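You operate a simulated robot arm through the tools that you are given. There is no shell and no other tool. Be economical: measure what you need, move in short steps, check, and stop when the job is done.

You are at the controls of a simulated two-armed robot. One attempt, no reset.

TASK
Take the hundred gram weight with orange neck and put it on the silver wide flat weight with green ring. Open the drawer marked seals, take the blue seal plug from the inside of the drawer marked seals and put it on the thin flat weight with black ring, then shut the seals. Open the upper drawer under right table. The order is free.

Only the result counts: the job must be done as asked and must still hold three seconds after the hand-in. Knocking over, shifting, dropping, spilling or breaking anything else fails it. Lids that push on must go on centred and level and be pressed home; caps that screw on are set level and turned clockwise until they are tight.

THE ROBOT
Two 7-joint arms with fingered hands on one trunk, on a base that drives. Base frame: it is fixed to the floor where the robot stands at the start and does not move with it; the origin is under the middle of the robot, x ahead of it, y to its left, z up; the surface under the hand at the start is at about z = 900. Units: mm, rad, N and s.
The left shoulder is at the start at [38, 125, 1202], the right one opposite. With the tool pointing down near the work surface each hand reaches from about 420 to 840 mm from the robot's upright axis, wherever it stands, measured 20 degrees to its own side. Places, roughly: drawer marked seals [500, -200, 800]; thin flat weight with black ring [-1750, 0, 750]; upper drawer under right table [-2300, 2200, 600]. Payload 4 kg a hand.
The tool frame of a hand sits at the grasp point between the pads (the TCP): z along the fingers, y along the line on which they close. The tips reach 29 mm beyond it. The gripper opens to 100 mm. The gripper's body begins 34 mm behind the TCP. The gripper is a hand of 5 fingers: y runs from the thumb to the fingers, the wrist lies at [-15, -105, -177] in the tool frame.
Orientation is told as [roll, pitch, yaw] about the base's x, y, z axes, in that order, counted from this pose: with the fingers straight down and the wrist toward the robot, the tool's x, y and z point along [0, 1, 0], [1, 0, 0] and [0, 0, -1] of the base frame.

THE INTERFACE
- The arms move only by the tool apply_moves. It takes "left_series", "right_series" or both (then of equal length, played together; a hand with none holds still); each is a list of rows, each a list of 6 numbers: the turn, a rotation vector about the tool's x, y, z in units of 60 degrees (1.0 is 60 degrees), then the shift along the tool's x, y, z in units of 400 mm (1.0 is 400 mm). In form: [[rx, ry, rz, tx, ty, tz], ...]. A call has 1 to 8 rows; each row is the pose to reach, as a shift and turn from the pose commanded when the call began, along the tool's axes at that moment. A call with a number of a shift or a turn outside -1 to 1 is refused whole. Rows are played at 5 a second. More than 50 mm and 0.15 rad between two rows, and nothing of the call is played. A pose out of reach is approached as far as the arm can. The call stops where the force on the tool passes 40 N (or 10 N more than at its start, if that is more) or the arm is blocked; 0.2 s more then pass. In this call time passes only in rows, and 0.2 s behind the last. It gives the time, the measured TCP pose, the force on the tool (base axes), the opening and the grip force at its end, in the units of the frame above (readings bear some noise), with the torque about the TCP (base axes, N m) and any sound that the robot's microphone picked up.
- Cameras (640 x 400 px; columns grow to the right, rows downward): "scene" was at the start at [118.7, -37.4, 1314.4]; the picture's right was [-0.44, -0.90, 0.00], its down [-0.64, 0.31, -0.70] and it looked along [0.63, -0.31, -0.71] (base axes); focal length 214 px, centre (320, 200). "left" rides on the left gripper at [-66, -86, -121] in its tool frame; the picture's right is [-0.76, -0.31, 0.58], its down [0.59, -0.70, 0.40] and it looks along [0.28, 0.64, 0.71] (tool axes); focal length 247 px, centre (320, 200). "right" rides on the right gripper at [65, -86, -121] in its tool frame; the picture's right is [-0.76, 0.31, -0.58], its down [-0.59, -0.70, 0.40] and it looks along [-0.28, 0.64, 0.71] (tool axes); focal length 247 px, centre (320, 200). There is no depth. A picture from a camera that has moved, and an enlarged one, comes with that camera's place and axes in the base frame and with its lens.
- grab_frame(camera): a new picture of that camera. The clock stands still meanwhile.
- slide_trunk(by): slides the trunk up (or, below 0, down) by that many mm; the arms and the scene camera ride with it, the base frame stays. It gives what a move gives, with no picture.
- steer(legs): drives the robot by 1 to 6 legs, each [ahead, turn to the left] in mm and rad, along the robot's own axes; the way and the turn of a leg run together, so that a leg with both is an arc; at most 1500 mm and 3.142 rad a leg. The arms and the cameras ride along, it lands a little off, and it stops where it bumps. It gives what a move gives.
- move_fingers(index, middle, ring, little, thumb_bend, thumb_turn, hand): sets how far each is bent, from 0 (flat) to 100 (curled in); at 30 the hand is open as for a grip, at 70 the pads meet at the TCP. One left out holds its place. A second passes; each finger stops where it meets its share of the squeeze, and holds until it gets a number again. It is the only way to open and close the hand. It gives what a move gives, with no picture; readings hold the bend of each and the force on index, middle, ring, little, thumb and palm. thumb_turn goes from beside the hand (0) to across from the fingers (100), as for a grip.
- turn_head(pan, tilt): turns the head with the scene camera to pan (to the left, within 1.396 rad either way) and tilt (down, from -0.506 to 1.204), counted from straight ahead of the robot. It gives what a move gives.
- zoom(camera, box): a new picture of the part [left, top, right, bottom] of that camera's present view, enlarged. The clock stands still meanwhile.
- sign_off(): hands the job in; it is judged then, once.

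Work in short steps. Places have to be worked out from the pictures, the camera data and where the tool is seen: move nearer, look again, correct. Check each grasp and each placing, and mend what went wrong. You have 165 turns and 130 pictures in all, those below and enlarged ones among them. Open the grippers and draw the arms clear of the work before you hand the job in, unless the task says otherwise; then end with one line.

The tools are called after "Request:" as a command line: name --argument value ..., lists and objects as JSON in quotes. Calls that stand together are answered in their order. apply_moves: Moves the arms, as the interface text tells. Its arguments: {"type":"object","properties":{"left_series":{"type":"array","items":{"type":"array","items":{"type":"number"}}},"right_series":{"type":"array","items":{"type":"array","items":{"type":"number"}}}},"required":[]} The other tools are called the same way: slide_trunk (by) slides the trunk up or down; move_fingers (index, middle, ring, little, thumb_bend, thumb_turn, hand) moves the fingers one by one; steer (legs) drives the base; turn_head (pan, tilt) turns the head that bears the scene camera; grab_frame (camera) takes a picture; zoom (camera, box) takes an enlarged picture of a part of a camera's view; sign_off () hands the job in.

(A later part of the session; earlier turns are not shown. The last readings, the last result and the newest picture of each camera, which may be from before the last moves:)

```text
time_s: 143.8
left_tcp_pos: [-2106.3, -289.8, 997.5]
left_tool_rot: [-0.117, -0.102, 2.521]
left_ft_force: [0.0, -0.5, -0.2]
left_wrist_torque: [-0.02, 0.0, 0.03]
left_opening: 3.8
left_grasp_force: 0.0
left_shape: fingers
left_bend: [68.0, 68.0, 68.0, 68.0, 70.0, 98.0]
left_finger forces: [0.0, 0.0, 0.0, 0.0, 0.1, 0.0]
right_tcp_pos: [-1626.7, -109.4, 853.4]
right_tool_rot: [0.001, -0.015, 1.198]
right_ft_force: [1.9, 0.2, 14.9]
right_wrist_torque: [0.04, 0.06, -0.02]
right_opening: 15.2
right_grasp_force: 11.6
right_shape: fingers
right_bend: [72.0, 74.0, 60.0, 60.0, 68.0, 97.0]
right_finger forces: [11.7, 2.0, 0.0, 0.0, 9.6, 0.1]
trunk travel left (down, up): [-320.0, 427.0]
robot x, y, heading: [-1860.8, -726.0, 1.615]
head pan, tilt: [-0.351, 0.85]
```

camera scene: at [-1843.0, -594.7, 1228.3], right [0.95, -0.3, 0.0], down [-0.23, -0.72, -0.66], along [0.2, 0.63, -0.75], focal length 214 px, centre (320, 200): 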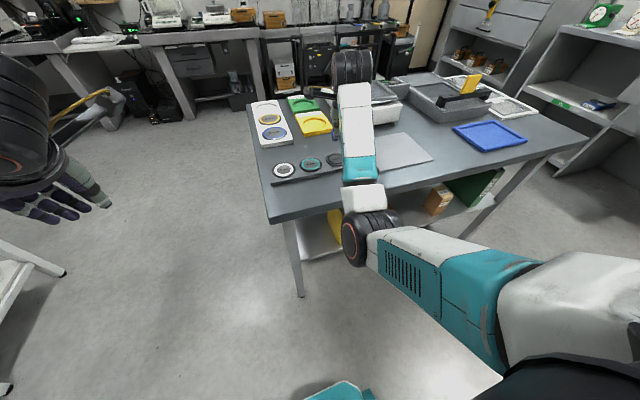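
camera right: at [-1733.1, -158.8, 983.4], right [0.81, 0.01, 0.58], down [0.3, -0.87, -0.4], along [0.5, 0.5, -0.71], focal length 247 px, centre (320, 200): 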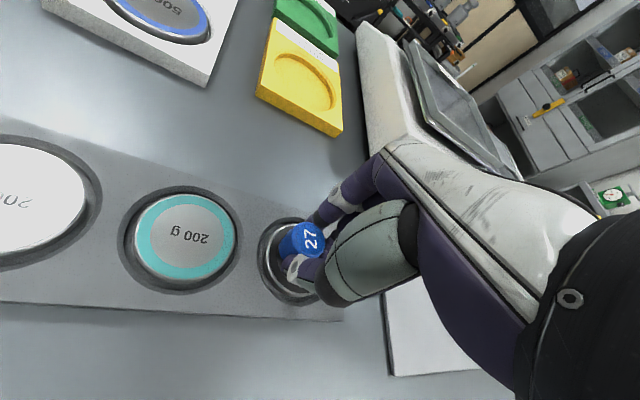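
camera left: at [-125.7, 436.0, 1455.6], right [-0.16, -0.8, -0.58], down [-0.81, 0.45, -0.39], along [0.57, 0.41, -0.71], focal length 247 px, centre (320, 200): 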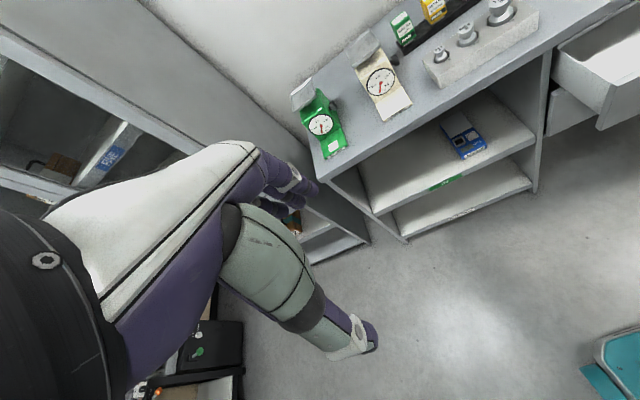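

Firm contact. I relieve the pressure a little and check the picture before releasing.

Request:
apply_moves --right_series '[[0, 0, 0, 0, 0, -0.008]]'

Request:
zoom --camera "right" --box '[230, 180, 350, 310]'

```text
time_s: 144.2
left_tcp_pos: [-2107.2, -288.3, 997.9]
left_tool_rot: [-0.115, -0.101, 2.524]
left_ft_force: [0.2, -0.2, -0.1]
left_wrist_torque: [0.02, -0.02, 0.01]
left_opening: 4.0
left_grasp_force: 0.1
left_shape: fingers
left_bend: [68.0, 68.0, 68.0, 68.0, 70.0, 98.0]
left_finger forces: [0.0, 0.0, 0.0, 0.0, 0.1, 0.0]
right_tcp_pos: [-1625.9, -109.5, 852.4]
right_tool_rot: [-0.002, -0.005, 1.197]
right_ft_force: [0.2, -0.1, -0.3]
right_wrist_torque: [0.0, 0.01, 0.01]
right_opening: 12.7
right_grasp_force: 6.9
right_shape: fingers
right_bend: [72.0, 74.0, 60.0, 60.0, 68.0, 97.0]
right_finger forces: [7.2, 0.2, 0.0, 0.0, 7.3, 0.0]
trunk travel left (down, up): [-320.0, 427.0]
robot x, y, heading: [-1862.3, -730.3, 1.616]
head pan, tilt: [-0.351, 0.85]
```

```text
3.08 times, centred on (290, 245) of right
camera zoom: at [-1719.4, -163.9, 972.7], right [0.81, 0.01, 0.58], down [0.29, -0.87, -0.4], along [0.5, 0.5, -0.71], focal length 760 px, centre (412, 62)
```

zoom: 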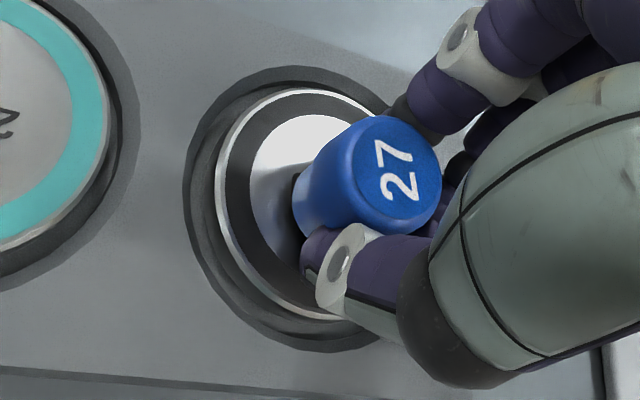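

The plug rests near the disk's centre. I release gently.

Request:
move_fingers --hand "right" --index 60 --middle 60 --thumb_bend 56

Request:
zoom --camera "right" --box '[230, 180, 350, 310]'

```text
time_s: 145.2
left_tcp_pos: [-2106.3, -287.0, 996.4]
left_tool_rot: [-0.113, -0.102, 2.521]
left_ft_force: [-0.5, -0.8, 0.2]
left_wrist_torque: [0.02, 0.02, 0.03]
left_opening: 3.7
left_grasp_force: 0.1
left_shape: fingers
left_bend: [68.0, 68.0, 68.0, 68.0, 70.0, 98.0]
left_finger forces: [0.0, 0.0, 0.0, 0.0, 0.0, 0.0]
right_tcp_pos: [-1625.6, -107.0, 854.4]
right_tool_rot: [-0.002, -0.01, 1.2]
right_ft_force: [0.0, 0.1, -0.4]
right_wrist_torque: [0.03, -0.01, 0.0]
right_opening: 29.9
right_grasp_force: 0.1
right_shape: fingers
right_bend: [60.0, 60.0, 60.0, 60.0, 56.0, 97.0]
right_finger forces: [0.0, 0.0, 0.0, 0.0, 0.1, 0.1]
trunk travel left (down, up): [-320.0, 427.0]
robot x, y, heading: [-1859.2, -733.1, 1.614]
head pan, tilt: [-0.351, 0.85]
```

```text
3.08 times, centred on (290, 245) of right
camera zoom: at [-1719.3, -163.5, 974.2], right [0.81, 0.01, 0.58], down [0.29, -0.87, -0.4], along [0.5, 0.5, -0.71], focal length 760 px, centre (412, 62)
```

zoom: 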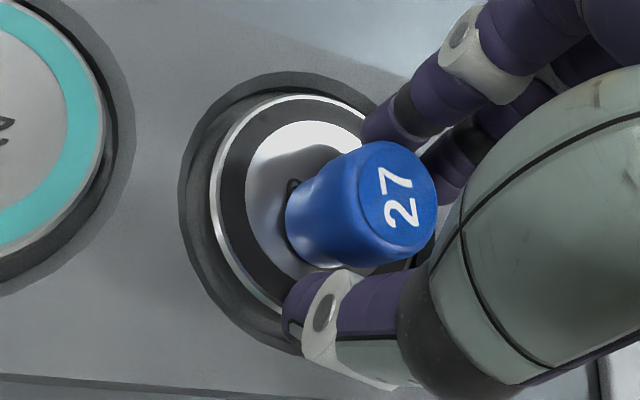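

The plug stands free on the disk. I open wider and rise straight up.

Request:
move_fingers --hand "right" --index 48 --middle 48 --ring 48 --little 48 --thumb_bend 47

Request:
apply_moves --right_series '[[0, 0, 0, 0, 0, -0.06], [0, 0, 0, 0, 0, -0.16], [0, 0, 0, 0, 0, -0.27], [0, 0, 0, 0, 0, -0.38]]'

Request:
grab_frame --camera "right"

```text
time_s: 146.2
left_tcp_pos: [-2107.1, -287.1, 997.2]
left_tool_rot: [-0.112, -0.102, 2.522]
left_ft_force: [0.1, 0.5, 0.1]
left_wrist_torque: [0.01, -0.02, 0.01]
left_opening: 3.9
left_grasp_force: 0.1
left_shape: fingers
left_bend: [68.0, 68.0, 68.0, 68.0, 70.0, 98.0]
left_finger forces: [0.0, 0.1, 0.1, 0.1, 0.0, 0.0]
right_tcp_pos: [-1627.0, -107.9, 854.2]
right_tool_rot: [-0.004, -0.009, 1.199]
right_ft_force: [-0.4, -0.2, -0.2]
right_wrist_torque: [0.0, -0.02, 0.02]
right_opening: 56.0
right_grasp_force: 0.1
right_shape: fingers
right_bend: [48.0, 48.0, 48.0, 48.0, 47.0, 97.0]
right_finger forces: [0.0, 0.0, 0.0, 0.0, 0.0, 0.0]
trunk travel left (down, up): [-320.0, 427.0]
robot x, y, heading: [-1863.2, -730.2, 1.613]
head pan, tilt: [-0.351, 0.85]
```

```text
time_s: 147.2
left_tcp_pos: [-2107.0, -287.3, 997.2]
left_tool_rot: [-0.116, -0.103, 2.523]
left_ft_force: [0.5, 0.0, -0.3]
left_wrist_torque: [0.01, -0.01, 0.0]
left_opening: 3.4
left_grasp_force: 0.1
left_shape: fingers
left_bend: [68.0, 68.0, 68.0, 68.0, 70.0, 98.0]
left_finger forces: [0.0, 0.0, 0.1, 0.1, 0.0, 0.0]
right_tcp_pos: [-1627.2, -111.8, 1006.5]
right_tool_rot: [-0.003, -0.006, 1.198]
right_ft_force: [0.7, 0.1, 0.5]
right_wrist_torque: [0.0, 0.05, -0.01]
right_opening: 56.0
right_grasp_force: 0.0
right_shape: fingers
right_bend: [48.0, 48.0, 48.0, 48.0, 47.0, 97.0]
right_finger forces: [0.1, 0.0, 0.1, 0.0, 0.0, 0.0]
trunk travel left (down, up): [-320.0, 427.0]
robot x, y, heading: [-1864.7, -731.5, 1.615]
head pan, tilt: [-0.351, 0.85]
```

```text
37 pictures are left
camera right: at [-1720.4, -167.3, 1126.8], right [0.81, 0.01, 0.58], down [0.3, -0.87, -0.4], along [0.5, 0.5, -0.71], focal length 247 px, centre (320, 200)
```

right: 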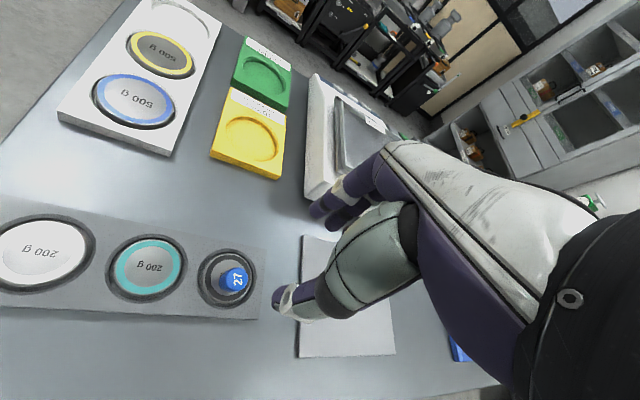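

The blue plug stands on the black-ring disk. Now I raise the trunk and drive back the same way, in reverse, to the seals drawer.

Request:
slide_trunk --by 190

Request:
steer --legs '[[0, 1.459], [-1400, 0], [-140, 0], [0, 1.51], [-940, 0]]'

```text
time_s: 149.2
left_tcp_pos: [-2105.8, -286.9, 1186.7]
left_tool_rot: [-0.114, -0.101, 2.522]
left_ft_force: [-0.5, 0.1, 0.4]
left_wrist_torque: [0.01, 0.06, -0.03]
left_opening: 3.6
left_grasp_force: 0.0
left_shape: fingers
left_bend: [68.0, 68.0, 68.0, 68.0, 70.0, 98.0]
left_finger forces: [0.1, 0.0, 0.1, 0.1, 0.0, 0.1]
right_tcp_pos: [-1628.7, -109.2, 1194.9]
right_tool_rot: [-0.001, -0.01, 1.199]
right_ft_force: [0.2, -0.1, -0.1]
right_wrist_torque: [0.01, -0.02, 0.02]
right_opening: 55.8
right_grasp_force: 0.1
right_shape: fingers
right_bend: [48.0, 48.0, 48.0, 48.0, 47.0, 97.0]
right_finger forces: [0.1, 0.0, 0.1, 0.0, 0.0, 0.0]
trunk travel left (down, up): [-510.0, 237.0]
robot x, y, heading: [-1859.5, -730.2, 1.613]
head pan, tilt: [-0.351, 0.85]
```

```text
time_s: 169.0
left_tcp_pos: [-88.5, -386.6, 1186.9]
left_tool_rot: [-0.116, -0.101, -0.753]
left_ft_force: [0.2, 0.9, -0.1]
left_wrist_torque: [-0.04, -0.01, 0.01]
left_opening: 3.8
left_grasp_force: 0.0
left_shape: fingers
left_bend: [68.0, 68.0, 68.0, 68.0, 70.0, 98.0]
left_finger forces: [0.0, 0.0, 0.1, 0.0, 0.0, 0.1]
right_tcp_pos: [-588.3, -499.6, 1196.6]
right_tool_rot: [-0.002, -0.01, -2.077]
right_ft_force: [-0.6, 0.7, 1.0]
right_wrist_torque: [0.02, -0.01, 0.0]
right_opening: 55.8
right_grasp_force: 0.0
right_shape: fingers
right_bend: [48.0, 48.0, 48.0, 48.0, 47.0, 98.0]
right_finger forces: [0.0, 0.0, 0.0, 0.1, 0.0, 0.0]
trunk travel left (down, up): [-510.0, 237.0]
robot x, y, heading: [-273.0, 84.0, -1.662]
head pan, tilt: [-0.351, 0.85]
```

I turn toward the bench with a small arc so the rear stays clear of the table.

Request:
steer --legs '[[40, 1.66]]'

Request:
turn_head --pan -0.55 --tilt 0.9

Request:
grab_frame --camera "scene"

```text
time_s: 173.4
left_tcp_pos: [209.9, 274.4, 1187.3]
left_tool_rot: [-0.113, -0.101, 0.886]
left_ft_force: [0.1, 0.5, 0.4]
left_wrist_torque: [-0.02, -0.01, 0.01]
left_opening: 3.5
left_grasp_force: 0.0
left_shape: fingers
left_bend: [68.0, 68.0, 68.0, 68.0, 70.0, 98.0]
left_finger forces: [0.0, 0.0, 0.1, 0.0, 0.0, 0.0]
right_tcp_pos: [358.0, -215.0, 1196.3]
right_tool_rot: [-0.003, -0.008, -0.437]
right_ft_force: [0.6, -0.4, 0.0]
right_wrist_torque: [0.03, -0.01, 0.01]
right_opening: 56.5
right_grasp_force: 0.0
right_shape: fingers
right_bend: [48.0, 48.0, 48.0, 48.0, 47.0, 98.0]
right_finger forces: [0.0, 0.0, 0.1, 0.0, 0.0, 0.0]
trunk travel left (down, up): [-510.0, 237.0]
robot x, y, heading: [-245.9, 58.9, -0.02]
head pan, tilt: [-0.351, 0.85]
```

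```text
time_s: 174.2
left_tcp_pos: [210.3, 274.4, 1186.7]
left_tool_rot: [-0.112, -0.101, 0.888]
left_ft_force: [0.7, 0.4, 0.3]
left_wrist_torque: [0.0, 0.0, 0.01]
left_opening: 3.7
left_grasp_force: 0.1
left_shape: fingers
left_bend: [68.0, 68.0, 68.0, 68.0, 70.0, 98.0]
left_finger forces: [0.0, 0.0, 0.1, 0.0, 0.1, 0.0]
right_tcp_pos: [357.4, -215.5, 1196.7]
right_tool_rot: [-0.001, -0.009, -0.436]
right_ft_force: [0.2, 0.6, 0.5]
right_wrist_torque: [-0.03, -0.03, -0.05]
right_opening: 56.1
right_grasp_force: 0.1
right_shape: fingers
right_bend: [48.0, 48.0, 48.0, 48.0, 47.0, 98.0]
right_finger forces: [0.0, 0.0, 0.0, 0.0, 0.0, 0.0]
trunk travel left (down, up): [-510.0, 237.0]
robot x, y, heading: [-249.2, 57.4, -0.021]
head pan, tilt: [-0.55, 0.901]
```

```text
36 pictures are left
camera scene: at [-153.0, 15.7, 1417.0], right [-0.54, -0.84, 0.0], down [-0.66, 0.42, -0.62], along [0.52, -0.33, -0.78], focal length 214 px, centre (320, 200)
```

scene: 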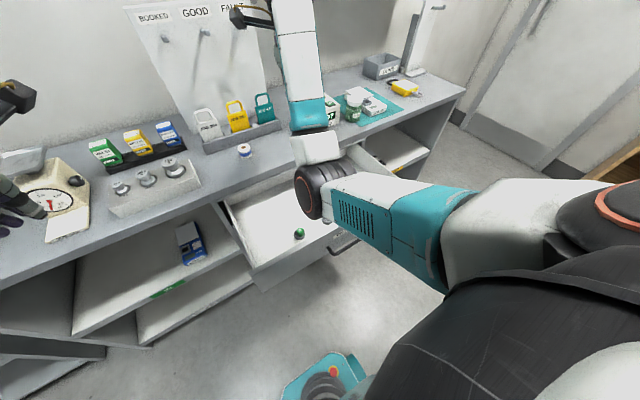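

I bring the right hand back over the drawer's front panel, high up, and square it.

Request:
apply_moves --right_series '[[0, 0, -0.06, -0.044, -0.073, 0.03], [0, 0, -0.12, -0.088, -0.146, 0.08], [0, 0, -0.18, -0.132, -0.219, 0.13], [0, 0, -0.24, -0.175, -0.292, 0.18], [0, 0, -0.3, -0.219, -0.364, 0.23], [0, 0, -0.36, -0.263, -0.437, 0.28], [0, 0, -0.417, -0.307, -0.51, 0.33]]'

Request:
grab_frame --camera "right"

```text
time_s: 175.8
left_tcp_pos: [211.5, 273.5, 1186.6]
left_tool_rot: [-0.112, -0.102, 0.887]
left_ft_force: [-0.3, -0.1, -0.2]
left_wrist_torque: [0.02, 0.0, 0.04]
left_opening: 3.9
left_grasp_force: 0.1
left_shape: fingers
left_bend: [68.0, 68.0, 68.0, 68.0, 70.0, 98.0]
left_finger forces: [0.0, 0.1, 0.0, 0.1, 0.1, 0.1]
right_tcp_pos: [138.5, -252.9, 1071.8]
right_tool_rot: [-0.031, -0.009, -0.041]
right_ft_force: [0.3, -0.8, -0.5]
right_wrist_torque: [0.0, -0.01, -0.02]
right_opening: 56.0
right_grasp_force: 0.0
right_shape: fingers
right_bend: [48.0, 48.0, 48.0, 48.0, 47.0, 98.0]
right_finger forces: [0.0, 0.0, 0.0, 0.0, 0.2, 0.0]
right hand out of reach, approached as far as the arm can: row 7
trunk travel left (down, up): [-510.0, 237.0]
robot x, y, heading: [-249.0, 60.3, -0.019]
head pan, tilt: [-0.55, 0.901]
```

```text
35 pictures are left
camera right: at [53.9, -179.6, 1189.9], right [0.27, -0.75, 0.6], down [-0.72, -0.57, -0.39], along [0.64, -0.33, -0.7], focal length 247 px, centre (320, 200)
```

right: 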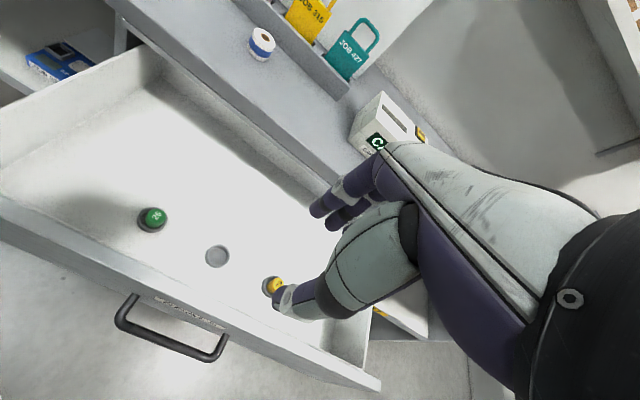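

The hand is 18 mm short of the panel; I back the robot 18 mm and trim the heading.

Request:
steer --legs '[[-18, 0.02]]'

Request:
apply_moves --right_series '[[0, 0, 0, 0, 0, 0.1], [0, 0, 0, 0, 0, 0.2], [0, 0, 0, 0, 0, 0.3], [0, 0, 0, 0, 0, 0.38]]'

Request:
grab_frame --camera "right"

```text
time_s: 176.6
left_tcp_pos: [189.1, 282.3, 1185.8]
left_tool_rot: [-0.114, -0.101, 0.906]
left_ft_force: [0.0, 0.5, 0.2]
left_wrist_torque: [-0.02, -0.01, 0.02]
left_opening: 3.6
left_grasp_force: 0.1
left_shape: fingers
left_bend: [68.0, 68.0, 68.0, 68.0, 70.0, 98.0]
left_finger forces: [0.1, 0.0, 0.1, 0.0, 0.1, 0.1]
right_tcp_pos: [125.2, -246.6, 1070.1]
right_tool_rot: [-0.029, -0.008, -0.024]
right_ft_force: [-1.1, 0.2, 0.0]
right_wrist_torque: [0.03, 0.02, -0.05]
right_opening: 56.0
right_grasp_force: 0.0
right_shape: fingers
right_bend: [48.0, 48.0, 48.0, 48.0, 47.0, 98.0]
right_finger forces: [0.1, 0.0, 0.0, 0.0, 0.0, 0.1]
trunk travel left (down, up): [-510.0, 237.0]
robot x, y, heading: [-267.4, 59.1, 0.001]
head pan, tilt: [-0.55, 0.901]
```

```text
time_s: 177.3
left_tcp_pos: [187.1, 279.4, 1186.8]
left_tool_rot: [-0.112, -0.1, 0.904]
left_ft_force: [-0.4, 0.1, 0.2]
left_wrist_torque: [0.0, 0.02, 0.04]
left_opening: 3.4
left_grasp_force: 0.0
left_shape: fingers
left_bend: [68.0, 68.0, 68.0, 68.0, 70.0, 98.0]
left_finger forces: [0.1, 0.0, 0.0, 0.1, 0.0, 0.0]
right_tcp_pos: [171.3, -264.2, 1033.5]
right_tool_rot: [-0.051, -0.172, -0.039]
right_ft_force: [0.1, -0.4, -0.4]
right_wrist_torque: [0.02, 0.0, -0.02]
right_opening: 56.3
right_grasp_force: 0.1
right_shape: fingers
right_bend: [48.0, 48.0, 48.0, 48.0, 47.0, 98.0]
right_finger forces: [0.1, 0.1, 0.0, 0.0, 0.0, 0.1]
trunk travel left (down, up): [-510.0, 237.0]
robot x, y, heading: [-266.7, 57.2, -0.0]
head pan, tilt: [-0.55, 0.901]
stopped in row 3 (right hand): the arm was blocked; the commanded pose is now the measured one
```

```text
34 pictures are left
camera right: at [70.8, -187.6, 1135.2], right [0.17, -0.73, 0.66], down [-0.65, -0.58, -0.48], along [0.74, -0.35, -0.58], focal length 247 px, centre (320, 200)
```

right: 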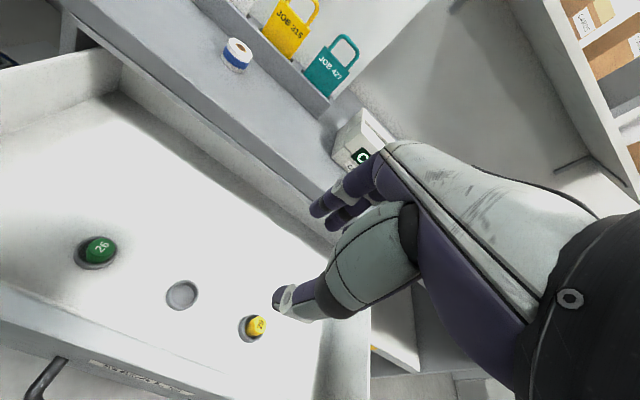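

The arm folded against itself on the way down. I return to the former point and lower with the trunk instead.

Request:
apply_moves --right_series '[[0.054, 0, 0, 0.014, -0.034, -0.038], [0.108, 0, 0, 0.028, -0.068, -0.076], [0.162, 0, 0, 0.043, -0.105, -0.114]]'

Request:
slide_trunk --by -140

Request:
grab_frame --camera "right"

```text
time_s: 178.1
left_tcp_pos: [188.2, 283.5, 1185.7]
left_tool_rot: [-0.117, -0.099, 0.903]
left_ft_force: [-0.1, 0.2, -0.6]
left_wrist_torque: [-0.02, -0.01, -0.02]
left_opening: 3.7
left_grasp_force: 0.0
left_shape: fingers
left_bend: [68.0, 68.0, 68.0, 68.0, 70.0, 98.0]
left_finger forces: [0.0, 0.0, 0.0, 0.0, 0.0, 0.0]
right_tcp_pos: [125.5, -237.8, 1071.0]
right_tool_rot: [-0.048, -0.002, -0.046]
right_ft_force: [0.3, 0.0, 0.1]
right_wrist_torque: [-0.02, 0.01, -0.02]
right_opening: 56.2
right_grasp_force: 0.0
right_shape: fingers
right_bend: [48.0, 48.0, 48.0, 48.0, 47.0, 98.0]
right_finger forces: [0.0, 0.0, 0.1, 0.0, 0.0, 0.1]
trunk travel left (down, up): [-510.0, 237.0]
robot x, y, heading: [-269.6, 59.9, 0.0]
head pan, tilt: [-0.55, 0.901]
```

```text
time_s: 179.8
left_tcp_pos: [187.2, 281.6, 1047.6]
left_tool_rot: [-0.114, -0.102, 0.905]
left_ft_force: [0.5, -0.7, 0.2]
left_wrist_torque: [0.04, 0.0, -0.01]
left_opening: 3.6
left_grasp_force: 0.1
left_shape: fingers
left_bend: [68.0, 68.0, 68.0, 68.0, 70.0, 98.0]
left_finger forces: [0.0, 0.0, 0.0, 0.0, 0.0, 0.1]
right_tcp_pos: [123.4, -248.0, 933.8]
right_tool_rot: [-0.066, -0.006, -0.056]
right_ft_force: [0.3, -0.1, -0.2]
right_wrist_torque: [0.01, -0.01, 0.02]
right_opening: 56.1
right_grasp_force: 0.2
right_shape: fingers
right_bend: [48.0, 48.0, 48.0, 48.0, 47.0, 98.0]
right_finger forces: [0.0, 0.0, 0.0, 0.0, 0.1, 0.1]
trunk travel left (down, up): [-370.0, 377.0]
robot x, y, heading: [-267.8, 59.5, -0.002]
head pan, tilt: [-0.55, 0.901]
```

```text
33 pictures are left
camera right: at [41.3, -169.3, 1048.7], right [0.26, -0.73, 0.63], down [-0.73, -0.57, -0.36], along [0.63, -0.36, -0.69], focal length 247 px, centre (320, 200)
```

right: 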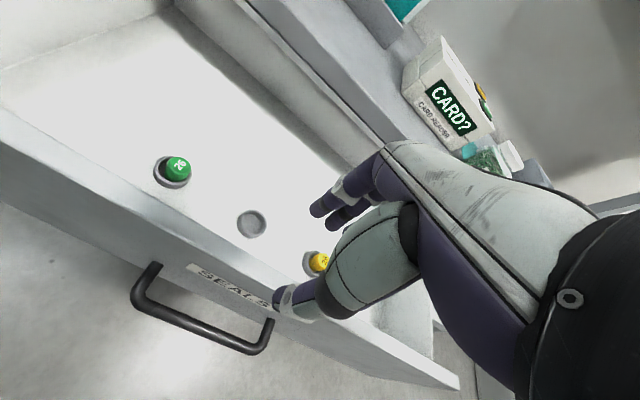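

The panel (x≈108–129) is between thumb and fingers. I lower 88 mm and pinch.

Request:
slide_trunk --by -86

Request:
move_fingers --hand "right" --index 72 --middle 72 --ring 72 --little 72 --thumb_bend 62

Request:
grab_frame --camera "right"

```text
time_s: 181.0
left_tcp_pos: [187.9, 282.9, 961.8]
left_tool_rot: [-0.115, -0.1, 0.905]
left_ft_force: [-1.1, 0.3, 0.1]
left_wrist_torque: [-0.01, 0.02, 0.02]
left_opening: 3.7
left_grasp_force: 0.0
left_shape: fingers
left_bend: [68.0, 68.0, 68.0, 68.0, 70.0, 98.0]
left_finger forces: [0.0, 0.0, 0.1, 0.0, 0.0, 0.0]
right_tcp_pos: [127.1, -246.9, 828.2]
right_tool_rot: [-0.066, 0.04, -0.056]
right_ft_force: [0.4, 1.3, 0.7]
right_wrist_torque: [-0.01, 0.02, -0.01]
right_opening: 56.2
right_grasp_force: 0.0
right_shape: fingers
right_bend: [48.0, 48.0, 48.0, 48.0, 47.0, 98.0]
right_finger forces: [0.0, 0.0, 0.0, 0.1, 0.1, 0.1]
trunk travel left (down, up): [-284.0, 463.0]
robot x, y, heading: [-264.9, 55.8, -0.002]
head pan, tilt: [-0.55, 0.901]
```

```text
time_s: 182.0
left_tcp_pos: [187.1, 280.7, 960.2]
left_tool_rot: [-0.114, -0.101, 0.903]
left_ft_force: [-0.5, 0.0, -0.6]
left_wrist_torque: [0.0, 0.0, -0.01]
left_opening: 3.6
left_grasp_force: 0.0
left_shape: fingers
left_bend: [68.0, 68.0, 68.0, 68.0, 70.0, 98.0]
left_finger forces: [0.0, 0.1, 0.0, 0.1, 0.1, 0.1]
right_tcp_pos: [127.2, -248.9, 828.6]
right_tool_rot: [-0.068, 0.042, -0.055]
right_ft_force: [-0.4, -1.6, -1.6]
right_wrist_torque: [0.1, 0.14, 0.15]
right_opening: 22.4
right_grasp_force: 6.7
right_shape: fingers
right_bend: [72.0, 71.0, 71.0, 72.0, 57.0, 97.0]
right_finger forces: [1.2, 1.7, 2.0, 1.4, 7.0, 0.0]
trunk travel left (down, up): [-284.0, 463.0]
robot x, y, heading: [-271.1, 62.8, 0.001]
head pan, tilt: [-0.55, 0.901]
```

```text
32 pictures are left
camera right: at [50.7, -168.6, 947.6], right [0.29, -0.73, 0.61], down [-0.75, -0.57, -0.33], along [0.59, -0.36, -0.72], focal length 247 px, centre (320, 200)
```

right: 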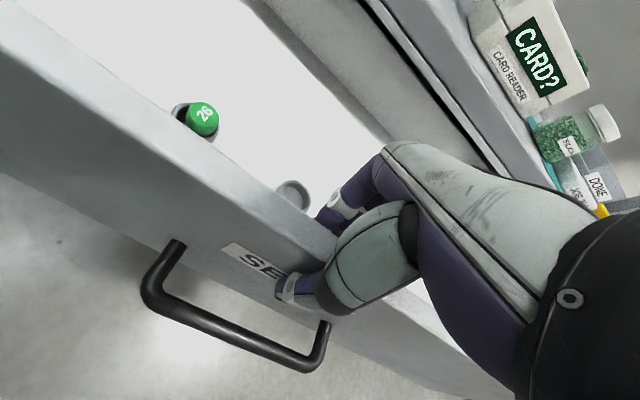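

Pinched. I raise the left hand out of harm's way and drive ahead 165 mm to push the drawer in.

Request:
apply_moves --left_series '[[0, 0, 0, 0, 0, -0.1], [0, 0, 0, 0, 0, -0.2], [0, 0, 0, 0, 0, -0.3], [0, 0, 0, 0, 0, -0.4]]'

Request:
steer --legs '[[165, 0]]'

Request:
grab_frame --camera "scene"

```text
time_s: 183.0
left_tcp_pos: [162.0, 279.5, 1119.2]
left_tool_rot: [-0.113, -0.102, 0.904]
left_ft_force: [0.3, 0.1, -0.2]
left_wrist_torque: [-0.01, 0.0, -0.01]
left_opening: 3.7
left_grasp_force: 0.1
left_shape: fingers
left_bend: [68.0, 68.0, 68.0, 68.0, 70.0, 98.0]
left_finger forces: [0.0, 0.1, 0.1, 0.1, 0.0, 0.0]
right_tcp_pos: [127.3, -248.2, 827.9]
right_tool_rot: [-0.066, 0.043, -0.054]
right_ft_force: [-1.0, -1.4, 0.0]
right_wrist_torque: [0.05, 0.16, 0.13]
right_opening: 22.3
right_grasp_force: 6.6
right_shape: fingers
right_bend: [72.0, 71.0, 71.0, 72.0, 57.0, 97.0]
right_finger forces: [1.3, 1.7, 1.9, 1.2, 6.9, 0.1]
trunk travel left (down, up): [-284.0, 463.0]
robot x, y, heading: [-268.1, 58.9, -0.003]
head pan, tilt: [-0.55, 0.901]
```

```text
time_s: 184.5
left_tcp_pos: [328.4, 280.3, 1118.3]
left_tool_rot: [-0.114, -0.101, 0.903]
left_ft_force: [0.4, 0.9, -0.3]
left_wrist_torque: [-0.03, 0.03, -0.01]
left_opening: 3.7
left_grasp_force: 0.0
left_shape: fingers
left_bend: [68.0, 68.0, 68.0, 68.0, 70.0, 98.0]
left_finger forces: [0.1, 0.1, 0.1, 0.0, 0.0, 0.0]
right_tcp_pos: [291.7, -247.9, 827.9]
right_tool_rot: [-0.068, 0.042, -0.056]
right_ft_force: [-0.4, 0.4, 6.2]
right_wrist_torque: [-0.06, 0.13, 0.16]
right_opening: 22.4
right_grasp_force: 7.2
right_shape: fingers
right_bend: [72.0, 71.0, 71.0, 72.0, 56.0, 97.0]
right_finger forces: [1.4, 2.3, 2.6, 1.2, 7.4, 0.1]
trunk travel left (down, up): [-284.0, 463.0]
robot x, y, heading: [-106.3, 61.5, -0.001]
head pan, tilt: [-0.55, 0.901]
```

```text
31 pictures are left
camera scene: at [34.6, 18.0, 1187.4], right [-0.52, -0.85, 0.0], down [-0.67, 0.41, -0.62], along [0.53, -0.33, -0.78], focal length 214 px, centre (320, 200)
```

scene: 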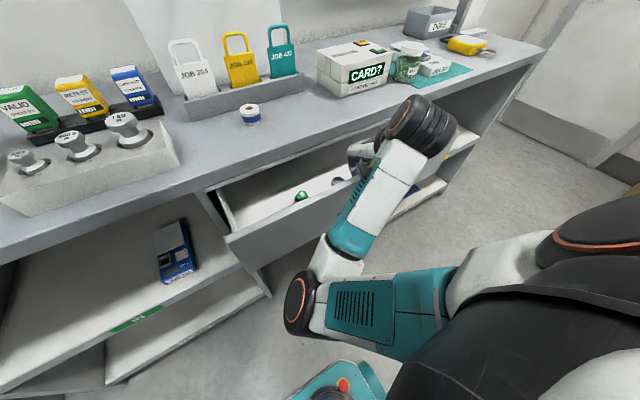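

The drawer front is now at x≈273, still about 120 mm open, and the hand is nearing the bench edge. I release, rise and back off to push the rest with the fingertips.

Request:
move_fingers --hand "right" --index 55 --middle 55 --ring 55 --little 55 --thumb_bend 46

Request:
slide_trunk --by 200

Request:
steer --legs '[[-165, 0]]'

```text
time_s: 185.5
left_tcp_pos: [326.9, 280.2, 1118.7]
left_tool_rot: [-0.113, -0.101, 0.901]
left_ft_force: [0.3, 0.1, -0.7]
left_wrist_torque: [0.02, 0.02, 0.0]
left_opening: 3.8
left_grasp_force: 0.1
left_shape: fingers
left_bend: [68.0, 68.0, 68.0, 68.0, 70.0, 98.0]
left_finger forces: [0.0, 0.1, 0.0, 0.0, 0.1, 0.0]
right_tcp_pos: [291.9, -249.8, 828.6]
right_tool_rot: [-0.07, 0.041, -0.058]
right_ft_force: [0.2, 0.2, -0.1]
right_wrist_torque: [-0.01, 0.01, 0.04]
right_opening: 48.6
right_grasp_force: 0.1
right_shape: fingers
right_bend: [55.0, 55.0, 55.0, 55.0, 46.0, 97.0]
right_finger forces: [0.0, 0.1, 0.1, 0.1, 0.0, 0.0]
trunk travel left (down, up): [-284.0, 463.0]
robot x, y, heading: [-102.5, 61.1, 0.005]
head pan, tilt: [-0.55, 0.901]
```

```text
time_s: 187.6
left_tcp_pos: [327.5, 279.8, 1319.5]
left_tool_rot: [-0.113, -0.102, 0.902]
left_ft_force: [-1.0, -0.3, -0.3]
left_wrist_torque: [0.02, 0.0, -0.01]
left_opening: 3.6
left_grasp_force: 0.1
left_shape: fingers
left_bend: [68.0, 68.0, 68.0, 68.0, 70.0, 98.0]
left_finger forces: [0.0, 0.1, 0.0, 0.1, 0.1, 0.0]
right_tcp_pos: [292.2, -248.1, 1028.2]
right_tool_rot: [-0.067, 0.04, -0.057]
right_ft_force: [0.0, 0.6, -0.8]
right_wrist_torque: [0.01, -0.02, 0.0]
right_opening: 48.7
right_grasp_force: 0.1
right_shape: fingers
right_bend: [55.0, 55.0, 55.0, 55.0, 46.0, 98.0]
right_finger forces: [0.0, 0.0, 0.0, 0.0, 0.0, 0.0]
trunk travel left (down, up): [-484.0, 263.0]
robot x, y, heading: [-103.2, 56.7, 0.003]
head pan, tilt: [-0.55, 0.901]
```

```text
time_s: 189.1
left_tcp_pos: [160.0, 280.3, 1319.4]
left_tool_rot: [-0.115, -0.103, 0.905]
left_ft_force: [-0.7, -0.4, 0.1]
left_wrist_torque: [0.01, -0.03, 0.06]
left_opening: 3.8
left_grasp_force: 0.0
left_shape: fingers
left_bend: [68.0, 68.0, 68.0, 68.0, 70.0, 98.0]
left_finger forces: [0.0, 0.0, 0.0, 0.1, 0.0, 0.0]
right_tcp_pos: [124.3, -248.2, 1029.7]
right_tool_rot: [-0.07, 0.042, -0.054]
right_ft_force: [0.0, -0.9, -0.2]
right_wrist_torque: [0.0, -0.02, -0.01]
right_opening: 48.5
right_grasp_force: 0.1
right_shape: fingers
right_bend: [55.0, 55.0, 55.0, 55.0, 46.0, 98.0]
right_finger forces: [0.0, 0.1, 0.0, 0.0, 0.1, 0.0]
trunk travel left (down, up): [-484.0, 263.0]
robot x, y, heading: [-268.3, 57.9, 0.004]
head pan, tilt: [-0.55, 0.901]
```

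I close the fingers into a pusher and pitch the hand forward about 0.85 rad while moving 90 mm ahead.

Request:
move_fingers --hand "right" --index 68 --middle 68 --ring 68 --little 68 --thumb_bend 70

Request:
apply_moves --right_series '[[-0.116, 0, 0, 0, 0.032, 0], [-0.232, 0, 0, 0, 0.064, 0], [-0.348, 0, 0, 0, 0.096, 0], [-0.464, 0, 0, 0, 0.128, 0], [-0.58, 0, 0, 0, 0.16, 0], [-0.696, 0, 0, 0, 0.193, 0], [-0.81, 0, 0, 0, 0.225, 0]]'

```text
time_s: 190.1
left_tcp_pos: [161.5, 280.2, 1318.9]
left_tool_rot: [-0.116, -0.102, 0.904]
left_ft_force: [-0.3, 0.8, 0.8]
left_wrist_torque: [0.0, 0.0, 0.02]
left_opening: 3.7
left_grasp_force: 0.1
left_shape: fingers
left_bend: [68.0, 68.0, 68.0, 68.0, 70.0, 98.0]
left_finger forces: [0.0, 0.0, 0.0, 0.1, 0.0, 0.1]
right_tcp_pos: [126.7, -247.3, 1027.5]
right_tool_rot: [-0.068, 0.044, -0.054]
right_ft_force: [-1.2, -0.1, 0.1]
right_wrist_torque: [-0.03, -0.02, -0.03]
right_opening: 4.3
right_grasp_force: 0.0
right_shape: fingers
right_bend: [68.0, 68.0, 68.0, 68.0, 70.0, 98.0]
right_finger forces: [0.0, 0.1, 0.0, 0.1, 0.0, 0.0]
trunk travel left (down, up): [-484.0, 263.0]
robot x, y, heading: [-271.2, 58.7, -0.001]
head pan, tilt: [-0.55, 0.901]
```

```text
time_s: 191.7
left_tcp_pos: [161.2, 280.5, 1319.4]
left_tool_rot: [-0.112, -0.102, 0.904]
left_ft_force: [0.0, -0.7, -0.1]
left_wrist_torque: [0.0, -0.01, 0.0]
left_opening: 3.6
left_grasp_force: 0.1
left_shape: fingers
left_bend: [68.0, 68.0, 68.0, 68.0, 70.0, 98.0]
left_finger forces: [0.0, 0.0, 0.0, 0.0, 0.0, 0.1]
right_tcp_pos: [216.1, -253.7, 1022.4]
right_tool_rot: [-0.096, -0.806, 0.018]
right_ft_force: [1.0, -0.1, -0.1]
right_wrist_torque: [-0.01, 0.02, 0.0]
right_opening: 4.1
right_grasp_force: 0.0
right_shape: fingers
right_bend: [68.0, 68.0, 68.0, 68.0, 70.0, 98.0]
right_finger forces: [0.0, 0.0, 0.0, 0.1, 0.1, 0.0]
trunk travel left (down, up): [-484.0, 263.0]
robot x, y, heading: [-269.5, 59.4, -0.001]
head pan, tilt: [-0.55, 0.901]
```

That posture works. I lower the trunk to bring the fingertips to the drawer face at about z≈800 and look.

Request:
slide_trunk --by -215

Request:
grab_frame --camera "right"

```text
time_s: 194.0
left_tcp_pos: [161.8, 279.2, 1103.0]
left_tool_rot: [-0.114, -0.102, 0.904]
left_ft_force: [0.7, -0.9, 0.5]
left_wrist_torque: [0.03, -0.03, -0.02]
left_opening: 4.0
left_grasp_force: 0.2
left_shape: fingers
left_bend: [68.0, 68.0, 68.0, 68.0, 70.0, 98.0]
left_finger forces: [0.0, 0.0, 0.0, 0.1, 0.1, 0.0]
right_tcp_pos: [215.6, -253.2, 809.6]
right_tool_rot: [-0.099, -0.804, 0.018]
right_ft_force: [-0.4, 0.3, 0.4]
right_wrist_torque: [-0.02, 0.0, -0.01]
right_opening: 3.7
right_grasp_force: 0.2
right_shape: fingers
right_bend: [68.0, 68.0, 68.0, 68.0, 70.0, 98.0]
right_finger forces: [0.0, 0.0, 0.0, 0.1, 0.1, 0.0]
trunk travel left (down, up): [-269.0, 478.0]
robot x, y, heading: [-266.4, 61.5, -0.003]
head pan, tilt: [-0.55, 0.901]
```

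```text
30 pictures are left
camera right: at [72.8, -177.0, 826.7], right [-0.24, -0.7, 0.67], down [-0.23, -0.63, -0.74], along [0.94, -0.34, -0.01], focal length 247 px, centre (320, 200)
```

right: 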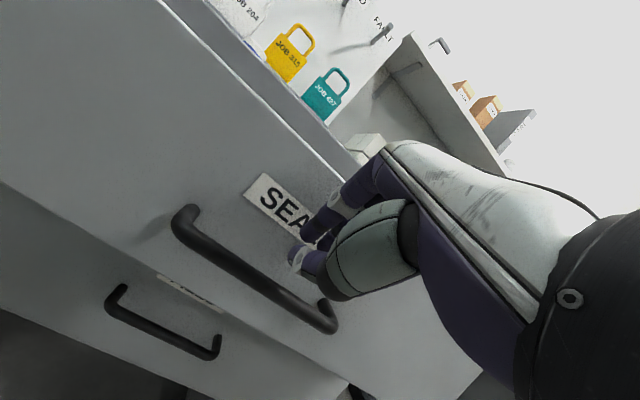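

The fingertips point at the label just above the handle. I drive ahead 140 mm to push.

Request:
steer --legs '[[140, 0]]'

Request:
grab_frame --camera "scene"

```text
time_s: 195.3
left_tcp_pos: [301.6, 279.7, 1103.6]
left_tool_rot: [-0.113, -0.103, 0.904]
left_ft_force: [0.4, -0.1, -0.1]
left_wrist_torque: [-0.01, 0.0, -0.01]
left_opening: 3.8
left_grasp_force: 0.1
left_shape: fingers
left_bend: [68.0, 68.0, 68.0, 68.0, 70.0, 98.0]
left_finger forces: [0.1, 0.0, 0.1, 0.0, 0.1, 0.0]
right_tcp_pos: [356.3, -253.0, 807.8]
right_tool_rot: [-0.097, -0.803, 0.017]
right_ft_force: [0.3, -0.4, -0.2]
right_wrist_torque: [0.0, 0.01, 0.02]
right_opening: 3.9
right_grasp_force: 0.0
right_shape: fingers
right_bend: [68.0, 68.0, 68.0, 68.0, 70.0, 98.0]
right_finger forces: [0.0, 0.0, 0.0, 0.0, 0.0, 0.0]
trunk travel left (down, up): [-269.0, 478.0]
robot x, y, heading: [-130.0, 58.3, -0.003]
head pan, tilt: [-0.55, 0.901]
```

```text
29 pictures are left
camera scene: at [13.9, 17.6, 1171.9], right [-0.52, -0.85, 0.0], down [-0.67, 0.41, -0.62], along [0.53, -0.32, -0.78], focal length 214 px, centre (320, 200)
```

scene: 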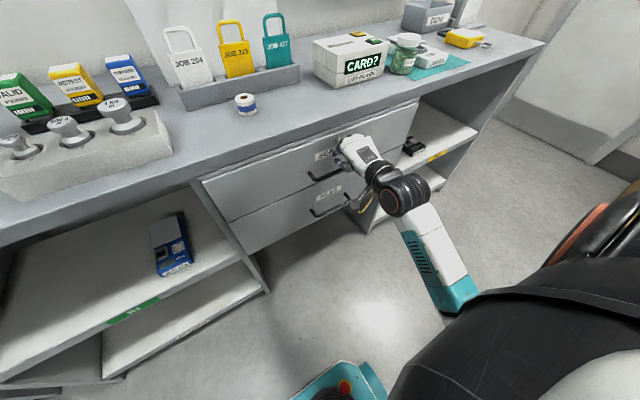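

It looks almost shut. I push forward with the arm until it resists.

Request:
apply_moves --right_series '[[0, 0, 0, 0, 0.009, 0.009], [0, 0, 0, 0, 0.017, 0.018], [0, 0, 0, 0, 0.026, 0.027], [0, 0, 0, 0, 0.035, 0.036]]'

Request:
zoom --camera "scene" --box '[190, 90, 430, 270]'

```text
time_s: 196.3
left_tcp_pos: [299.0, 280.4, 1105.8]
left_tool_rot: [-0.116, -0.104, 0.903]
left_ft_force: [0.0, -0.1, 0.0]
left_wrist_torque: [-0.02, 0.0, 0.02]
left_opening: 3.8
left_grasp_force: 0.1
left_shape: fingers
left_bend: [68.0, 68.0, 68.0, 68.0, 70.0, 98.0]
left_finger forces: [0.1, 0.1, 0.0, 0.0, 0.1, 0.0]
right_tcp_pos: [372.3, -253.6, 811.9]
right_tool_rot: [-0.1, -0.808, 0.017]
right_ft_force: [-23.9, 0.8, 8.1]
right_wrist_torque: [-0.02, 0.1, -0.14]
right_opening: 0.0
right_grasp_force: 12.4
right_shape: fingers
right_bend: [71.0, 72.0, 71.0, 68.0, 69.0, 97.0]
right_finger forces: [12.4, 7.6, 5.0, 0.0, 0.0, 0.0]
trunk travel left (down, up): [-269.0, 478.0]
robot x, y, heading: [-131.1, 59.8, 0.004]
head pan, tilt: [-0.55, 0.901]
```

```text
2.22 times, centred on (310, 180) of scene
camera zoom: at [9.9, 18.0, 1172.5], right [-0.52, -0.85, 0.0], down [-0.67, 0.41, -0.62], along [0.53, -0.33, -0.78], focal length 477 px, centre (342, 244)
```

zoom: 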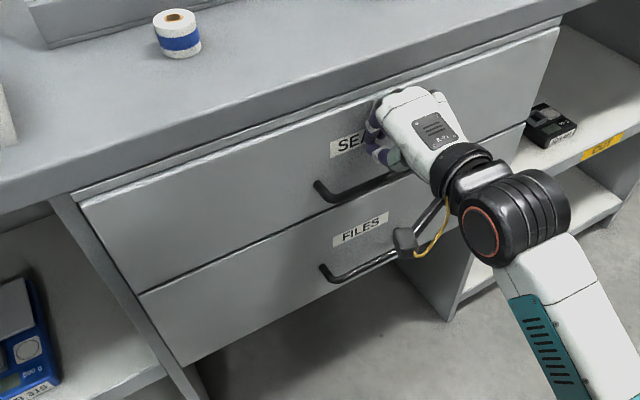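

The seals drawer is shut, flush with the one below. I back off, raise the trunk, and drive round toward the right table's drawers near (-2300,2200).

Request:
steer --legs '[[-75, 0]]'

Request:
slide_trunk --by 330

Request:
steer --legs '[[0, 1.66], [940, 0], [0, 1.27]]'

Request:
turn_head --pan -0.4 --tilt 0.45

Request:
grab_frame --camera "scene"

```text
time_s: 197.3
left_tcp_pos: [227.0, 281.0, 1104.5]
left_tool_rot: [-0.115, -0.102, 0.903]
left_ft_force: [-0.5, -0.4, 0.6]
left_wrist_torque: [-0.07, 0.0, 0.03]
left_opening: 3.8
left_grasp_force: 0.0
left_shape: fingers
left_bend: [68.0, 68.0, 68.0, 68.0, 70.0, 98.0]
left_finger forces: [0.0, 0.1, 0.0, 0.1, 0.0, 0.1]
right_tcp_pos: [300.9, -253.4, 810.3]
right_tool_rot: [-0.097, -0.806, 0.016]
right_ft_force: [0.1, 0.5, -0.2]
right_wrist_torque: [0.0, 0.01, 0.02]
right_opening: 3.7
right_grasp_force: 0.0
right_shape: fingers
right_bend: [68.0, 68.0, 68.0, 68.0, 70.0, 98.0]
right_finger forces: [0.1, 0.0, 0.0, 0.1, 0.1, 0.0]
trunk travel left (down, up): [-269.0, 478.0]
robot x, y, heading: [-209.3, 64.5, 0.002]
head pan, tilt: [-0.55, 0.901]
```

```text
time_s: 200.6
left_tcp_pos: [228.7, 279.5, 1434.1]
left_tool_rot: [-0.112, -0.101, 0.903]
left_ft_force: [-0.4, 0.2, 0.7]
left_wrist_torque: [0.01, 0.0, 0.0]
left_opening: 4.1
left_grasp_force: 0.0
left_shape: fingers
left_bend: [68.0, 68.0, 68.0, 68.0, 70.0, 98.0]
left_finger forces: [0.0, 0.1, 0.0, 0.1, 0.0, 0.0]
right_tcp_pos: [302.6, -253.4, 1139.5]
right_tool_rot: [-0.097, -0.804, 0.018]
right_ft_force: [0.2, -0.4, 0.0]
right_wrist_torque: [-0.03, -0.02, -0.01]
right_opening: 3.9
right_grasp_force: 0.1
right_shape: fingers
right_bend: [68.0, 68.0, 68.0, 68.0, 70.0, 98.0]
right_finger forces: [0.0, 0.0, 0.1, 0.0, 0.1, 0.0]
trunk travel left (down, up): [-599.0, 148.0]
robot x, y, heading: [-201.5, 60.8, -0.001]
head pan, tilt: [-0.55, 0.901]
```

```text
time_s: 212.9
left_tcp_pos: [-766.3, 856.1, 1434.0]
left_tool_rot: [-0.114, -0.102, -2.425]
left_ft_force: [0.0, -0.1, 0.7]
left_wrist_torque: [0.0, -0.01, 0.01]
left_opening: 3.2
left_grasp_force: 0.1
left_shape: fingers
left_bend: [68.0, 68.0, 68.0, 68.0, 70.0, 98.0]
left_finger forces: [0.0, 0.0, 0.0, 0.0, 0.1, 0.0]
right_tcp_pos: [-740.5, 1393.8, 1140.3]
right_tool_rot: [-0.098, -0.805, 2.969]
right_ft_force: [-0.1, 1.1, -0.4]
right_wrist_torque: [0.02, -0.01, -0.01]
right_opening: 3.6
right_grasp_force: 0.2
right_shape: fingers
right_bend: [68.0, 68.0, 68.0, 68.0, 70.0, 98.0]
right_finger forces: [0.0, 0.1, 0.0, 0.1, 0.0, 0.1]
trunk travel left (down, up): [-599.0, 148.0]
robot x, y, heading: [-300.8, 993.0, 2.954]
head pan, tilt: [-0.55, 0.901]
```

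```text
time_s: 213.8
left_tcp_pos: [-766.6, 855.8, 1434.4]
left_tool_rot: [-0.114, -0.099, -2.427]
left_ft_force: [0.1, -0.7, 0.6]
left_wrist_torque: [-0.01, 0.05, -0.02]
left_opening: 3.9
left_grasp_force: 0.0
left_shape: fingers
left_bend: [68.0, 68.0, 68.0, 68.0, 70.0, 98.0]
left_finger forces: [0.0, 0.1, 0.0, 0.1, 0.0, 0.0]
right_tcp_pos: [-739.6, 1393.2, 1138.6]
right_tool_rot: [-0.101, -0.806, 2.971]
right_ft_force: [0.7, -0.1, -0.5]
right_wrist_torque: [-0.03, 0.01, -0.01]
right_opening: 4.0
right_grasp_force: 0.0
right_shape: fingers
right_bend: [68.0, 68.0, 68.0, 68.0, 70.0, 98.0]
right_finger forces: [0.0, 0.0, 0.1, 0.1, 0.0, 0.0]
trunk travel left (down, up): [-599.0, 148.0]
robot x, y, heading: [-302.2, 992.8, 2.956]
head pan, tilt: [-0.4, 0.45]
```

```text
27 pictures are left
camera scene: at [-407.8, 1046.7, 1544.7], right [0.55, 0.83, 0.0], down [0.36, -0.24, -0.9], along [-0.75, 0.5, -0.44], focal length 214 px, centre (320, 200)
```

scene: 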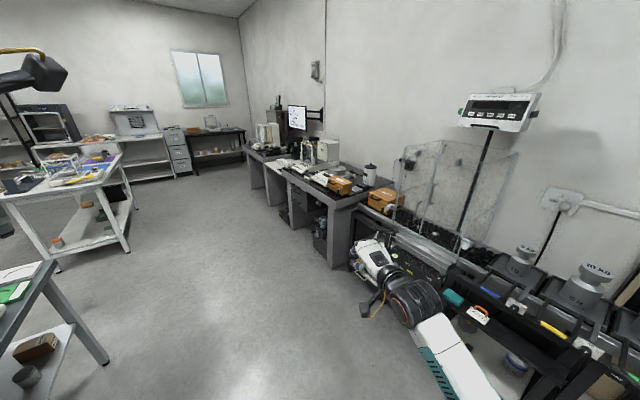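

The way along is open and the grey table front is near y≈2096. I drive to about (-2560,1440) and turn to face it.

Request:
steer --legs '[[1200, 0], [1100, 0], [0, -1.385]]'

Request:
turn_head --pan -0.4 --tilt 0.7

Request:
grab_frame --camera "scene"

```text
time_s: 228.7
left_tcp_pos: [-2767.3, 1849.4, 1433.6]
left_tool_rot: [-0.118, -0.101, 2.439]
left_ft_force: [0.0, 1.4, -0.3]
left_wrist_torque: [0.02, 0.0, -0.03]
left_opening: 3.8
left_grasp_force: 0.1
left_shape: fingers
left_bend: [68.0, 68.0, 68.0, 68.0, 70.0, 98.0]
left_finger forces: [0.1, 0.0, 0.0, 0.1, 0.0, 0.0]
right_tcp_pos: [-2230.2, 1904.3, 1140.1]
right_tool_rot: [-0.099, -0.805, 1.552]
right_ft_force: [-0.2, 0.3, -0.4]
right_wrist_torque: [-0.04, 0.02, -0.02]
right_opening: 3.9
right_grasp_force: 0.0
right_shape: fingers
right_bend: [68.0, 68.0, 68.0, 68.0, 70.0, 98.0]
right_finger forces: [0.0, 0.1, 0.0, 0.0, 0.0, 0.0]
trunk travel left (down, up): [-599.0, 148.0]
robot x, y, heading: [-2562.5, 1411.5, 1.533]
head pan, tilt: [-0.4, 0.45]
```

```text
time_s: 229.4
left_tcp_pos: [-2767.0, 1850.2, 1433.3]
left_tool_rot: [-0.117, -0.102, 2.436]
left_ft_force: [0.6, 0.2, 0.1]
left_wrist_torque: [0.0, 0.0, 0.0]
left_opening: 3.7
left_grasp_force: 0.0
left_shape: fingers
left_bend: [68.0, 68.0, 68.0, 68.0, 70.0, 98.0]
left_finger forces: [0.0, 0.0, 0.0, 0.0, 0.0, 0.1]
right_tcp_pos: [-2230.3, 1904.5, 1140.1]
right_tool_rot: [-0.099, -0.805, 1.551]
right_ft_force: [0.0, -0.4, 0.0]
right_wrist_torque: [0.01, 0.01, -0.01]
right_opening: 3.8
right_grasp_force: 0.0
right_shape: fingers
right_bend: [68.0, 68.0, 68.0, 68.0, 70.0, 98.0]
right_finger forces: [0.0, 0.0, 0.0, 0.0, 0.0, 0.0]
trunk travel left (down, up): [-599.0, 148.0]
robot x, y, heading: [-2560.1, 1411.2, 1.533]
head pan, tilt: [-0.4, 0.7]
```

```text
26 pictures are left
camera scene: at [-2525.5, 1514.4, 1522.6], right [0.91, -0.42, 0.0], down [-0.27, -0.58, -0.77], along [0.32, 0.69, -0.64], focal length 214 px, centre (320, 200)
```

scene: 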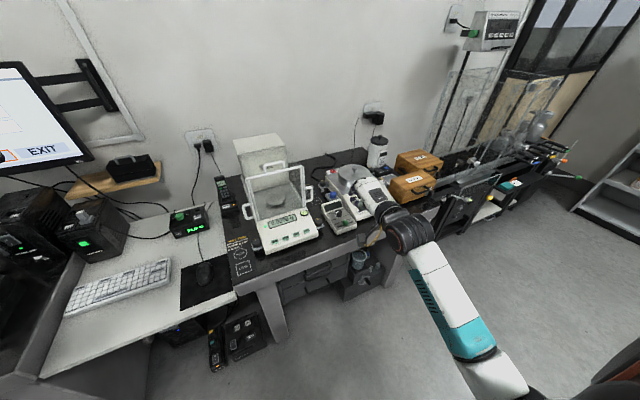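

Drawers are seen under the table near pixel (310,285). I zoom on them.

Request:
zoom --camera "scene" --box '[230, 220, 400, 340]'

```text
3.33 times, centred on (315, 280) of scene
camera zoom: at [-2525.5, 1514.4, 1522.6], right [0.91, -0.42, 0.0], down [-0.27, -0.58, -0.77], along [0.32, 0.69, -0.64], focal length 715 px, centre (337, -67)
```

zoom: 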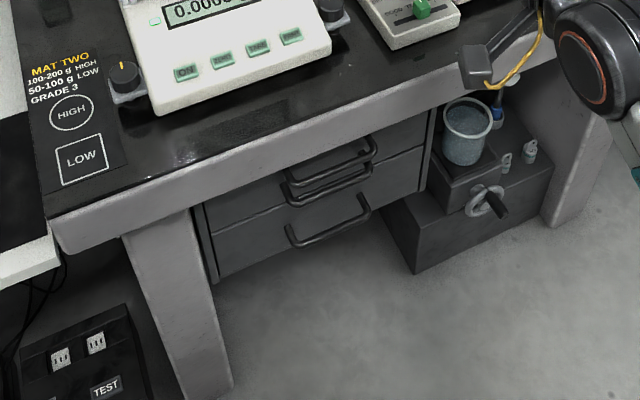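

The upper drawer's handle is half hidden under the table edge (edge at y≈1980). I back 80 mm and lower the trunk for a better view.

Request:
steer --legs '[[-80, 0.03]]'

Request:
slide_trunk --by -500

Request:
zoom --camera "scene" --box '[210, 120, 430, 280]'

Request:
grab_frame --camera "right"

```text
time_s: 230.5
left_tcp_pos: [-2778.3, 1758.3, 1435.2]
left_tool_rot: [-0.117, -0.103, 2.465]
left_ft_force: [-0.6, -0.5, -0.2]
left_wrist_torque: [0.02, 0.0, 0.0]
left_opening: 3.7
left_grasp_force: 0.1
left_shape: fingers
left_bend: [68.0, 68.0, 68.0, 68.0, 70.0, 98.0]
left_finger forces: [0.1, 0.0, 0.0, 0.1, 0.1, 0.1]
right_tcp_pos: [-2246.1, 1829.3, 1141.0]
right_tool_rot: [-0.098, -0.806, 1.578]
right_ft_force: [-0.5, -0.1, 1.0]
right_wrist_torque: [0.04, -0.01, -0.04]
right_opening: 3.6
right_grasp_force: 0.0
right_shape: fingers
right_bend: [68.0, 68.0, 68.0, 68.0, 70.0, 98.0]
right_finger forces: [0.1, 0.0, 0.0, 0.0, 0.0, 0.0]
trunk travel left (down, up): [-599.0, 148.0]
robot x, y, heading: [-2558.7, 1332.0, 1.563]
head pan, tilt: [-0.4, 0.7]
```

```text
refused: -500 is not a number from -400 to 400
```

```text
2.50 times, centred on (320, 200) of scene
camera zoom: at [-2530.6, 1430.2, 1522.8], right [0.92, -0.39, 0.0], down [-0.25, -0.59, -0.77], along [0.3, 0.7, -0.64], focal length 536 px, centre (320, 200)
```

zoom: 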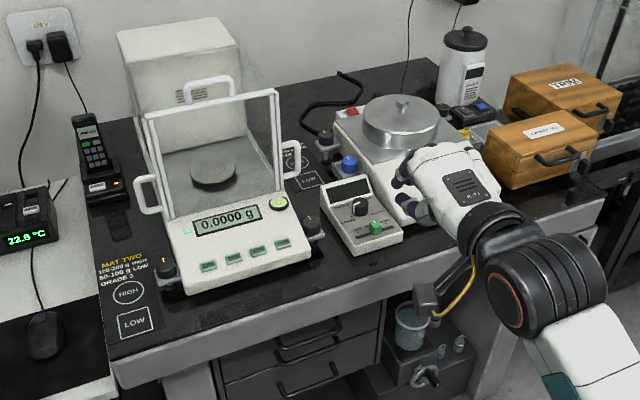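

```text
23 pictures are left
camera right: at [-2322.4, 1688.1, 1158.1], right [0.7, -0.25, 0.67], down [0.63, -0.24, -0.74], along [0.34, 0.94, -0.01], focal length 247 px, centre (320, 200)
```

right: 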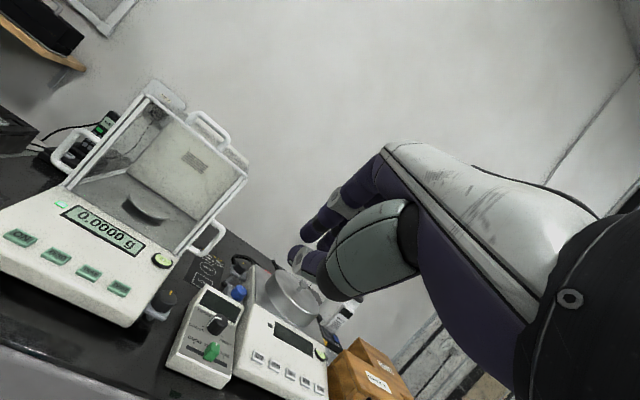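

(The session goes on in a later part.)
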